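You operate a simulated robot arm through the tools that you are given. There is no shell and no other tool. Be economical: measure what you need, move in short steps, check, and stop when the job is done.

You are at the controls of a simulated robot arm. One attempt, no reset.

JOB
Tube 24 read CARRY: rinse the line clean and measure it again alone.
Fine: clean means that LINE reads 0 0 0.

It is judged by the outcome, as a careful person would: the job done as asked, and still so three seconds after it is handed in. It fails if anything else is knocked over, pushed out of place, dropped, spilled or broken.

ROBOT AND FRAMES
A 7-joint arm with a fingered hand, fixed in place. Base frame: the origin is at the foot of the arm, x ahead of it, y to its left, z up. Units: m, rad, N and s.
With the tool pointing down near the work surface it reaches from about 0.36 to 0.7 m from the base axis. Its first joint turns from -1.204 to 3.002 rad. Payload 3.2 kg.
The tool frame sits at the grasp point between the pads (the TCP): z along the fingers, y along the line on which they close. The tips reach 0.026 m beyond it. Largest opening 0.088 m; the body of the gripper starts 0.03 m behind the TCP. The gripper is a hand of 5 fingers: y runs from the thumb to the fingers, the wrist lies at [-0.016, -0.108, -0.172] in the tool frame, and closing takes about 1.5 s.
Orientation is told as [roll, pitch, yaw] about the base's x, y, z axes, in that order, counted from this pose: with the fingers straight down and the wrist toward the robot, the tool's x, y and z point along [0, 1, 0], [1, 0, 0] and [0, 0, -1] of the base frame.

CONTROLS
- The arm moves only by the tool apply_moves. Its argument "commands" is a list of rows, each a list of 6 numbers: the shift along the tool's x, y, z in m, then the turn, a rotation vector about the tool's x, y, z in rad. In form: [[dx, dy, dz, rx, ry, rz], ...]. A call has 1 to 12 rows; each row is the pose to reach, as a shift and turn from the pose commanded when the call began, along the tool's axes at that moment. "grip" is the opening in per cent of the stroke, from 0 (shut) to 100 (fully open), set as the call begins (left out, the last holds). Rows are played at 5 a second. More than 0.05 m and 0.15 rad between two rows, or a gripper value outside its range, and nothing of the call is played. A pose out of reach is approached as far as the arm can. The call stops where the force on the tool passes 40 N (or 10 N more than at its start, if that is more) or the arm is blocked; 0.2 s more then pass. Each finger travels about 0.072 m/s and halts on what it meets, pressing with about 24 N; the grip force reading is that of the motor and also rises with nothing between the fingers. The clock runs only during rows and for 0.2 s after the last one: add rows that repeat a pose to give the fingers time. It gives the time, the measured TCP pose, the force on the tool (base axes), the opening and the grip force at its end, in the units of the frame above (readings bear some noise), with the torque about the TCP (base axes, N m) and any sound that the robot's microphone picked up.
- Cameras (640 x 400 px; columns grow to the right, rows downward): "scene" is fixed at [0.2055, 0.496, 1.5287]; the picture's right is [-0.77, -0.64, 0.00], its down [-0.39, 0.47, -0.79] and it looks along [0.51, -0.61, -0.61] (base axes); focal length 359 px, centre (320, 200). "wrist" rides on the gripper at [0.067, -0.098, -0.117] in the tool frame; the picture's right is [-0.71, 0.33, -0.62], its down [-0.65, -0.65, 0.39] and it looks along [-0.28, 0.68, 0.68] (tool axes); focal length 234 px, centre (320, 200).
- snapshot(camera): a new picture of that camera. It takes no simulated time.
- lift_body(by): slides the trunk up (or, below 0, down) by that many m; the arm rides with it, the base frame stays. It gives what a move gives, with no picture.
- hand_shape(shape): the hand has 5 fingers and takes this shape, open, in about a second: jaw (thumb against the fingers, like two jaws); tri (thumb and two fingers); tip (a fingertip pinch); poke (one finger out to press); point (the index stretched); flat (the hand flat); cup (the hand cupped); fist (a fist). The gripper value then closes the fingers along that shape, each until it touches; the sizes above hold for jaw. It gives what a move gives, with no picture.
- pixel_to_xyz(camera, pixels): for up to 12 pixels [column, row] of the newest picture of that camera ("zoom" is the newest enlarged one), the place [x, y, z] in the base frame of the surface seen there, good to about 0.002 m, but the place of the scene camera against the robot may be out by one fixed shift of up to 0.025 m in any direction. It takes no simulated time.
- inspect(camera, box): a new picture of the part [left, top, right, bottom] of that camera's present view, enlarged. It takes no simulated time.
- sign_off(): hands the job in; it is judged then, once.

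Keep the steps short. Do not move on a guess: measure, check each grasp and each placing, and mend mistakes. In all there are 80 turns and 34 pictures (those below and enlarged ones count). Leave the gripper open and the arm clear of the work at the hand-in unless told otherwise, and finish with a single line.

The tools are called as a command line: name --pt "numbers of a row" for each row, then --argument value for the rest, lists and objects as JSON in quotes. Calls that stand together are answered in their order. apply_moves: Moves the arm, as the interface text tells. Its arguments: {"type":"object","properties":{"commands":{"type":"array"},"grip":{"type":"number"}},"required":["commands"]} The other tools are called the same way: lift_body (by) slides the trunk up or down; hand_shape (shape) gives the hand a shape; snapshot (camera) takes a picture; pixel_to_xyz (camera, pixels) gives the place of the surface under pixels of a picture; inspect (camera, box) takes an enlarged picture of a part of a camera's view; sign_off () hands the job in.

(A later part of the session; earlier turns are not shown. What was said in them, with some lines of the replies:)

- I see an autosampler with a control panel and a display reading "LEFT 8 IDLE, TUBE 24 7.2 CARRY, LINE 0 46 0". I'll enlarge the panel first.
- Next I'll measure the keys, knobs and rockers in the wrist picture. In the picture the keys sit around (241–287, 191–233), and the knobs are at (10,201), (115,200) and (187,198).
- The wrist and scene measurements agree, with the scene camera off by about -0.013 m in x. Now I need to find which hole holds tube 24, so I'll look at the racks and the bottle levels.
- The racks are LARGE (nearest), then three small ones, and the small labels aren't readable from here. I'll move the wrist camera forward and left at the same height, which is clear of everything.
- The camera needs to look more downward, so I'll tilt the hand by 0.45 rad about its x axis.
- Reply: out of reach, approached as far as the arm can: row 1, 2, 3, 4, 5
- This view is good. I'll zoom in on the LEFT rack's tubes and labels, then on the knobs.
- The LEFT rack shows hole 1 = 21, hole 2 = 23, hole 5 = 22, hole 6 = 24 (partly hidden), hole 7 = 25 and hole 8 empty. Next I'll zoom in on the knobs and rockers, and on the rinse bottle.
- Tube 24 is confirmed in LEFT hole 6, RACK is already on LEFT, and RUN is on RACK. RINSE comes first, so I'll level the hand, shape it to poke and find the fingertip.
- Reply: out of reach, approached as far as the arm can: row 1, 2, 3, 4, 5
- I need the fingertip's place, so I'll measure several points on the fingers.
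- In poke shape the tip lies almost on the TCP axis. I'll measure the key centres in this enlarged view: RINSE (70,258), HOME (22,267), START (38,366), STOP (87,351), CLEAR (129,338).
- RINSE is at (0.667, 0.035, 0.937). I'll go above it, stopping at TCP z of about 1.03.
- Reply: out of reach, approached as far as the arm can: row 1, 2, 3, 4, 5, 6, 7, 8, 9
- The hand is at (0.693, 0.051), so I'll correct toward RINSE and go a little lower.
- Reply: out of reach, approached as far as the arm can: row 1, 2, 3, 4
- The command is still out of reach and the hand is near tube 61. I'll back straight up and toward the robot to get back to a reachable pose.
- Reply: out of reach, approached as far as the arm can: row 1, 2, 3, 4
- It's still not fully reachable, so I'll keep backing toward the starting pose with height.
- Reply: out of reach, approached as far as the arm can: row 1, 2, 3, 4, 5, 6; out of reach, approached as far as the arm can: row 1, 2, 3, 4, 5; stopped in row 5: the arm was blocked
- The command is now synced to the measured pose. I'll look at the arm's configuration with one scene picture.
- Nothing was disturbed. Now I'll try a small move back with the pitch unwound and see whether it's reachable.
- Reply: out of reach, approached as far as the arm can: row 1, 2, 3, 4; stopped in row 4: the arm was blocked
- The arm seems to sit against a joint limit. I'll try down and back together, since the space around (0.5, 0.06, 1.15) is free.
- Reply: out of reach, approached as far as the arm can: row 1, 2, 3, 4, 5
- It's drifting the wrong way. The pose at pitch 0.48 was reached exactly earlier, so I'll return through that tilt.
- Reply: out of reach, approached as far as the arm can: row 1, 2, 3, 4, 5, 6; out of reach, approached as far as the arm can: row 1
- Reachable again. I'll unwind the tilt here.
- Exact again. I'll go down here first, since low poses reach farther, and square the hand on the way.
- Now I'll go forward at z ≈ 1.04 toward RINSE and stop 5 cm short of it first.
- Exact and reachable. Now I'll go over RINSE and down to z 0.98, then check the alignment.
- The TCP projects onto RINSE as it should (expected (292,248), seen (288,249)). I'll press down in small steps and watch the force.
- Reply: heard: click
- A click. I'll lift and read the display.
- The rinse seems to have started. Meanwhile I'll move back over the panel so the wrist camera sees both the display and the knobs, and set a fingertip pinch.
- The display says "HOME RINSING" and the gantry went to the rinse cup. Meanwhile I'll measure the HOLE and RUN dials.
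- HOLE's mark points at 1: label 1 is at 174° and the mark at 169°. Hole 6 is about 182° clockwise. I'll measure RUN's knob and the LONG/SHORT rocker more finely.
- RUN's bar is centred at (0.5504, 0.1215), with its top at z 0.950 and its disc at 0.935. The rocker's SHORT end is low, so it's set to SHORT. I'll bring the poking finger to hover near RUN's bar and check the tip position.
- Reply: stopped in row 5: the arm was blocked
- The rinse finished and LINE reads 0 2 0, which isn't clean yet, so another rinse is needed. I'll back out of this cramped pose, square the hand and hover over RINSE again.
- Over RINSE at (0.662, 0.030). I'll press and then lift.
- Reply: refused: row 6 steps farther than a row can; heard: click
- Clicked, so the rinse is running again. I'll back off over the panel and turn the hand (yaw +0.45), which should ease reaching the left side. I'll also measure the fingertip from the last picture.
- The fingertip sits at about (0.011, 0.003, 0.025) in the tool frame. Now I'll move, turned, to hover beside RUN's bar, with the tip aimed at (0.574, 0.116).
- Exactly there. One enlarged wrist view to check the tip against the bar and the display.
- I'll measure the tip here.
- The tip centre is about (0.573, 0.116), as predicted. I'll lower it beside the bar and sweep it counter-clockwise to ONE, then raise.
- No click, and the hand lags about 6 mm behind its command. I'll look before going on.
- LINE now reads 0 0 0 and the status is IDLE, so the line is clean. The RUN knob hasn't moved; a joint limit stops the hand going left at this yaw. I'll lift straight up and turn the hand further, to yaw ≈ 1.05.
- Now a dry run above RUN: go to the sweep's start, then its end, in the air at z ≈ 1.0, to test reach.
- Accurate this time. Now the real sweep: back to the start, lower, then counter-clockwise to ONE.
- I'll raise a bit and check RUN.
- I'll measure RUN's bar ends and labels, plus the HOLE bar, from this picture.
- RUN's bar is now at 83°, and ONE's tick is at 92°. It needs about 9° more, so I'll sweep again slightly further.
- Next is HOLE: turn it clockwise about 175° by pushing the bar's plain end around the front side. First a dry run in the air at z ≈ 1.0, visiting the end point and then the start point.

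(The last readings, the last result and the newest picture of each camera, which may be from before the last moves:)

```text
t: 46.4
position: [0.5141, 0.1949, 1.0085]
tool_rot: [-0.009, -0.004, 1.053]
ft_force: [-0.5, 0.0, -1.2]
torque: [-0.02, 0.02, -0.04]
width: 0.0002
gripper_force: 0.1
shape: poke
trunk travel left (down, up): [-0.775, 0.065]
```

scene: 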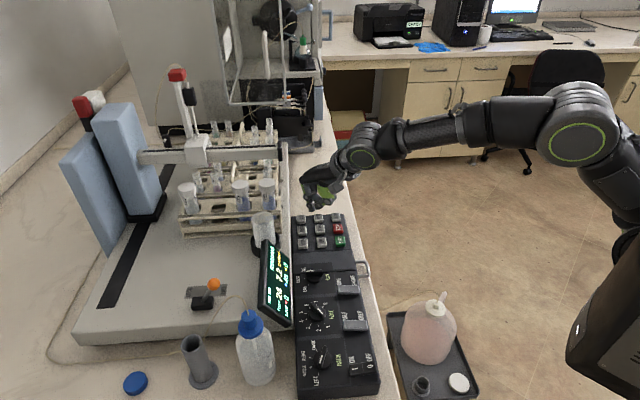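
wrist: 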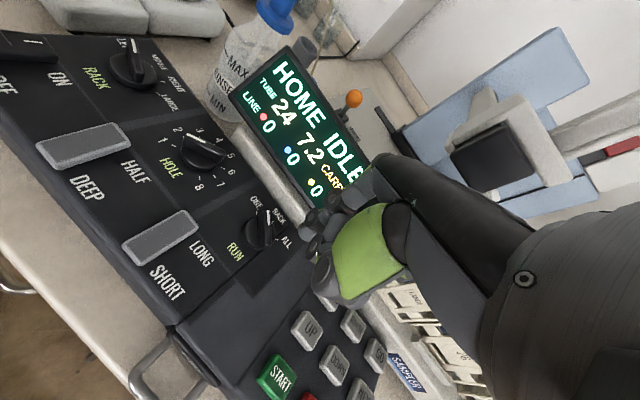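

The reach is good. I'll lower beside the bar's plain end and sweep clockwise.

apply_moves --pt "0 0 0.02 0 0 0" --pt "0 0 0.041 0 0 0" --pt "-0.0031 -0.008 0.041 0 0 0" --pt "-0.0071 -0.0128 0.041 0 0 0" --pt "-0.0092 -0.0188 0.041 0 0 0" --pt "-0.0092 -0.025 0.041 0 0 0" --pt "-0.007 -0.0309 0.041 0 0 0" --pt "-0.0029 -0.0356 0.041 0 0 0" --pt "0.0025 -0.0387 0.041 0 0 0" --pt "0.0087 -0.0397 0.041 0 0 0" --pt "0.0148 -0.0386 0.041 0 0 0" --pt "0.0184 -0.0367 0.041 0 0 0"

```text
t: 49.0
position: [0.4791, 0.1739, 0.9674]
tool_rot: [-0.009, 0.001, 1.054]
ft_force: [-0.5, -0.1, -0.6]
torque: [0.04, -0.02, -0.02]
width: 0.0
gripper_force: 0.1
shape: poke
trunk travel left (down, up): [-0.775, 0.065]
```

I'll back off, lift, and return to the earlier viewing pose, where both dials and the display were in view.

apply_moves --pt "-0.004 -0.002 0 0 0 0" --pt "-0.004 -0.002 -0.03 0 0 0" --pt "-0.03 -0.01 -0.055 0 0 0" --pt "-0.07 -0.018 -0.055 0 0 0" --pt "-0.112 -0.0257 -0.055 0 0 0" --pt "-0.112 -0.0257 -0.055 0 0 0"

inspect --camera "wrist" --box '[140, 90, 360, 270]'

```text
t: 50.4
position: [0.5628, 0.0965, 1.0219]
tool_rot: [-0.008, 0.001, 1.053]
ft_force: [-0.9, -0.2, -0.1]
torque: [-0.02, 0.01, -0.04]
width: 0.0
gripper_force: 0.1
shape: poke
trunk travel left (down, up): [-0.775, 0.065]
```

```text
2.22 times, centred on (250, 180) of wrist
```

zoom: 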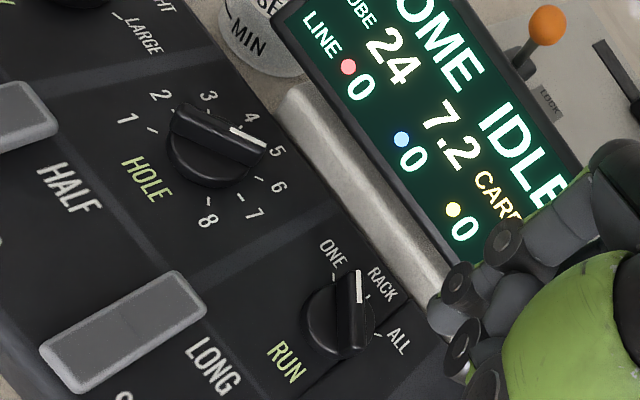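

I'll measure both bars and the ticks.

pixel_to_xyz --camera "zoom" --pixels '[[262, 141], [182, 114], [235, 131], [260, 179], [241, 198], [207, 202], [152, 130], [359, 274], [352, 340], [336, 271], [373, 295], [377, 332]]'

```text
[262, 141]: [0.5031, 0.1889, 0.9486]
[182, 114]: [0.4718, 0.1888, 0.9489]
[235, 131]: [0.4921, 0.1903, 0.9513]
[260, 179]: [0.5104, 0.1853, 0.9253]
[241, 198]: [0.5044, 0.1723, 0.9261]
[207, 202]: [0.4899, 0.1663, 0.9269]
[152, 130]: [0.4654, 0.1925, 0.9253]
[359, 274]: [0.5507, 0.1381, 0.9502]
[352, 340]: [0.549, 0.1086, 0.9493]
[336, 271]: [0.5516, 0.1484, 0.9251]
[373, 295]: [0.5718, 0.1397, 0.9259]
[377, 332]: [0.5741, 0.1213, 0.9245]
```

RUN is on ONE: bar at 87°, tick at 87–92°. HOLE's mark is at 0° and 6's tick is at -9°, so it needs a further 9° clockwise nudge.

apply_moves --pt "0.035 0.006 0 0 0 0" --pt "0.07 0.012 0 0 0 0" --pt "0.1053 0.0188 0.01 0 0 0" --pt "0.1053 0.0188 0.035 0 0 0" --pt "0.1053 0.0188 0.0545 0 0 0" --pt "0.1086 0.0246 0.0545 0 0 0" --pt "0.1117 0.0269 0.0545 0 0 0" --pt "0.1117 0.0269 0.0545 0 0 0" --pt "0.108 0.023 0.0545 0 0 0" --pt "0.108 0.023 0.02 0 0 0" --pt "0.08 0.01 0 0 0 0" --pt "0.08 0.01 0 0 0 0"

```text
t: 53.0
position: [0.4994, 0.1461, 1.0216]
tool_rot: [-0.007, 0.0, 1.054]
ft_force: [0.2, 0.7, 0.5]
torque: [0.04, -0.01, -0.03]
width: 0.0
gripper_force: 0.1
shape: poke
trunk travel left (down, up): [-0.775, 0.065]
```

Back to the viewing pose for one check of both dials.

apply_moves --pt "-0.04 -0.006 0 0 0 0" --pt "-0.0796 -0.012 0 0 0 0" --pt "-0.0796 -0.012 0 0 0 0"

inspect --camera "wrist" --box '[110, 10, 340, 270]'

```text
t: 53.8
position: [0.5637, 0.0937, 1.0221]
tool_rot: [-0.008, 0.001, 1.055]
ft_force: [0.1, 0.1, -0.5]
torque: [0.02, 0.0, -0.03]
width: 0.0
gripper_force: 0.1
shape: poke
trunk travel left (down, up): [-0.775, 0.065]
```

```text
1.54 times, centred on (225, 140) of wrist
```

zoom: 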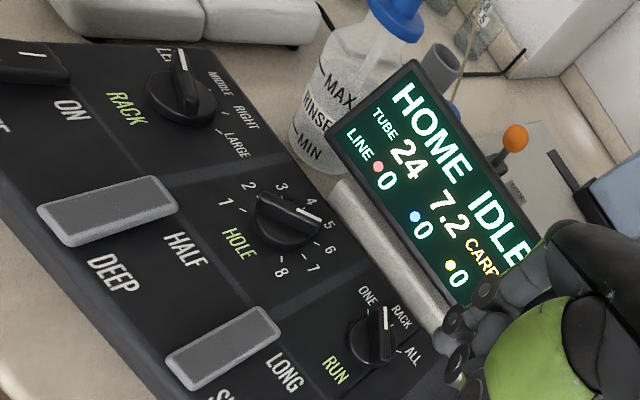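

pixel_to_xyz --camera "zoom" --pixels '[[319, 221], [261, 196], [313, 218], [267, 199], [320, 243], [388, 313], [383, 357], [70, 232], [110, 212], [160, 190], [184, 52], [187, 92]]'

```text
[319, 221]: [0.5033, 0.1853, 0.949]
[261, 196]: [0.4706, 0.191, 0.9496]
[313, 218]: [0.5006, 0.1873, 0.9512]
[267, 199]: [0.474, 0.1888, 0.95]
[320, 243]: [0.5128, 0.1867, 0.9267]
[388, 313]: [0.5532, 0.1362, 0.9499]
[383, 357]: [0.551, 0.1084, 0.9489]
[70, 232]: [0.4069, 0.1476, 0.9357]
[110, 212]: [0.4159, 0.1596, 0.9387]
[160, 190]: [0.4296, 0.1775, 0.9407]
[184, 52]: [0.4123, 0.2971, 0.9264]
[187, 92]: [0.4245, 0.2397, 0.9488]
```

HOLE is at -9.9° (hole 6), RUN is on ONE, RACK is on LEFT, and the depth is DEEP with LINE at 0 0 0. Now I'll hover over START at (0.572, 0.007), turning the hand back partway.

apply_moves --pt "-0.012 -0.016 0 0 0 0.12" --pt "-0.024 -0.032 0 0 0 0.24" --pt "-0.036 -0.05 0 0 0 0.36" --pt "-0.047 -0.066 0 0 0 0.48" --pt "-0.0573 -0.0801 0.01 0 0 0.6" --pt "-0.0573 -0.0801 0.03 0 0 0.6" --pt "-0.0573 -0.0801 0.03 0 0 0.6"

```text
t: 55.4
position: [0.573, -0.0035, 0.9938]
tool_rot: [-0.006, -0.006, 0.451]
ft_force: [-0.4, -0.4, -0.6]
torque: [-0.01, -0.01, -0.01]
width: 0.0
gripper_force: 0.1
shape: poke
trunk travel left (down, up): [-0.775, 0.065]
```

The tip is over START at about (0.571, 0.008). I'll press and then lift.

apply_moves --pt "0 0 0.015 0 0 0" --pt "0 0 0.026 0 0 0" --pt "0 0 0.032 0 0 0" --pt "0 0 0.036 0 0 0" --pt "0 0 0.02 0 0 0" --pt "0 -0.01 -0.015 0 0 0"

```text
t: 56.8
position: [0.5614, -0.0077, 1.0088]
tool_rot: [-0.006, -0.007, 0.454]
ft_force: [-1.1, -0.5, 0.6]
torque: [0.0, 0.01, 0.02]
width: 0.0
gripper_force: 0.0
shape: poke
trunk travel left (down, up): [-0.775, 0.065]
heard: click
```

A click. I'll retreat to a clear pose like the start, open the hand, and wait for the measurement.

apply_moves --pt "0.01 -0.02 -0.03 0 0 0.1" --pt "0.025 -0.04 -0.06 0 0 0.2" --pt "0.04 -0.06 -0.1 0 0 0.3" --pt "0.055 -0.08 -0.14 0 0 0.4" --pt "0.066 -0.09 -0.16 0 0 0.454" --pt "0.066 -0.09 -0.16 0 0 0.454" --pt "0.066 -0.09 -0.16 0 0 0.454" --pt "0.066 -0.09 -0.16 0 0 0.454" --pt "0.066 -0.09 -0.16 0 0 0.454" --pt "0.066 -0.09 -0.16 0 0 0.454" --pt "0.066 -0.09 -0.16 0 0 0.454" --pt "0.066 -0.09 -0.16 0 0 0.454"

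hand_shape --shape "jaw"

apply_moves --pt "0 0 0 0 0 0" --pt "0 0 0 0 0 0" --pt "0 0 0 0 0 0" --pt "0 0 0 0 0 0" --pt "0 0 0 0 0 0" --pt "0 0 0 0 0 0" --pt "0 0 0 0 0 0" --pt "0 0 0 0 0 0" --pt "0 0 0 0 0 0" --pt "0 0 0 0 0 0" --grip 100

apply_moves --pt "0 0 0 0 0 0" --pt "0 0 0 0 0 0" --pt "0 0 0 0 0 0" --pt "0 0 0 0 0 0" --pt "0 0 0 0 0 0" --pt "0 0 0 0 0 0" --pt "0 0 0 0 0 0" --pt "0 0 0 0 0 0" --pt "0 0 0 0 0 0" --pt "0 0 0 0 0 0" --pt "0 0 0 0 0 0" --pt "0 0 0 0 0 0"

apply_moves --pt "0 0 0 0 0 0" --pt "0 0 0 0 0 0" --pt "0 0 0 0 0 0" --pt "0 0 0 0 0 0" --pt "0 0 0 0 0 0" --pt "0 0 0 0 0 0" --pt "0 0 0 0 0 0" --pt "0 0 0 0 0 0" --pt "0 0 0 0 0 0" --pt "0 0 0 0 0 0" --pt "0 0 0 0 0 0" --pt "0 0 0 0 0 0"

snapshot --camera "wrist"

```text
t: 59.4
position: [0.4531, 0.0105, 1.1659]
tool_rot: [-0.004, -0.006, 0.0]
ft_force: [0.0, 0.1, 0.0]
torque: [-0.02, 0.05, 0.02]
width: 0.0002
gripper_force: 0.1
shape: poke
trunk travel left (down, up): [-0.775, 0.065]
```

```text
t: 60.3
position: [0.4529, 0.0124, 1.167]
tool_rot: [-0.004, -0.008, 0.0]
ft_force: [-0.7, -0.1, 0.6]
torque: [0.03, 0.02, 0.02]
width: 0.088
gripper_force: 0.1
shape: jaw
trunk travel left (down, up): [-0.775, 0.065]
```

```text
t: 62.5
position: [0.4525, 0.0107, 1.166]
tool_rot: [-0.003, -0.007, 0.001]
ft_force: [-0.2, 0.3, 0.1]
torque: [-0.01, 0.04, -0.02]
width: 0.0877
gripper_force: 0.1
shape: jaw
trunk travel left (down, up): [-0.775, 0.065]
```

```text
t: 65.1
position: [0.4522, 0.0122, 1.1662]
tool_rot: [-0.003, -0.008, -0.001]
ft_force: [0.5, -0.2, 0.1]
torque: [0.0, -0.01, -0.02]
width: 0.0879
gripper_force: 0.0
shape: jaw
trunk travel left (down, up): [-0.775, 0.065]
```

```text
t: 67.7
position: [0.4523, 0.0115, 1.1667]
tool_rot: [-0.005, -0.005, -0.001]
ft_force: [0.2, 0.3, 0.3]
torque: [0.0, 0.0, -0.02]
width: 0.0876
gripper_force: 0.1
shape: jaw
trunk travel left (down, up): [-0.775, 0.065]
```

```text
2 pictures are left
```

wrist: 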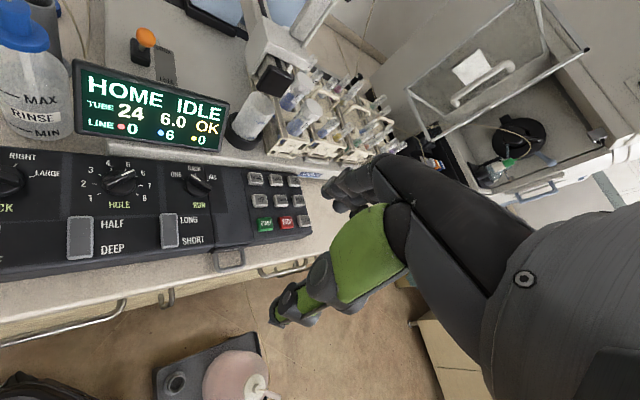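

The display reads TUBE 24, 6.0, OK, with the status IDLE. The line read 0 0 0 before that measurement, and the hand is open and clear, so I'm handing in.

sign_off

```text
The job is handed in.
```

Tube 24 (LEFT rack, hole 6) now reads 6.0 OK, measured alone after two rinses brought LINE to 0 0 0; measuring it has since put LINE at 0 6 0, and I did not rinse again.
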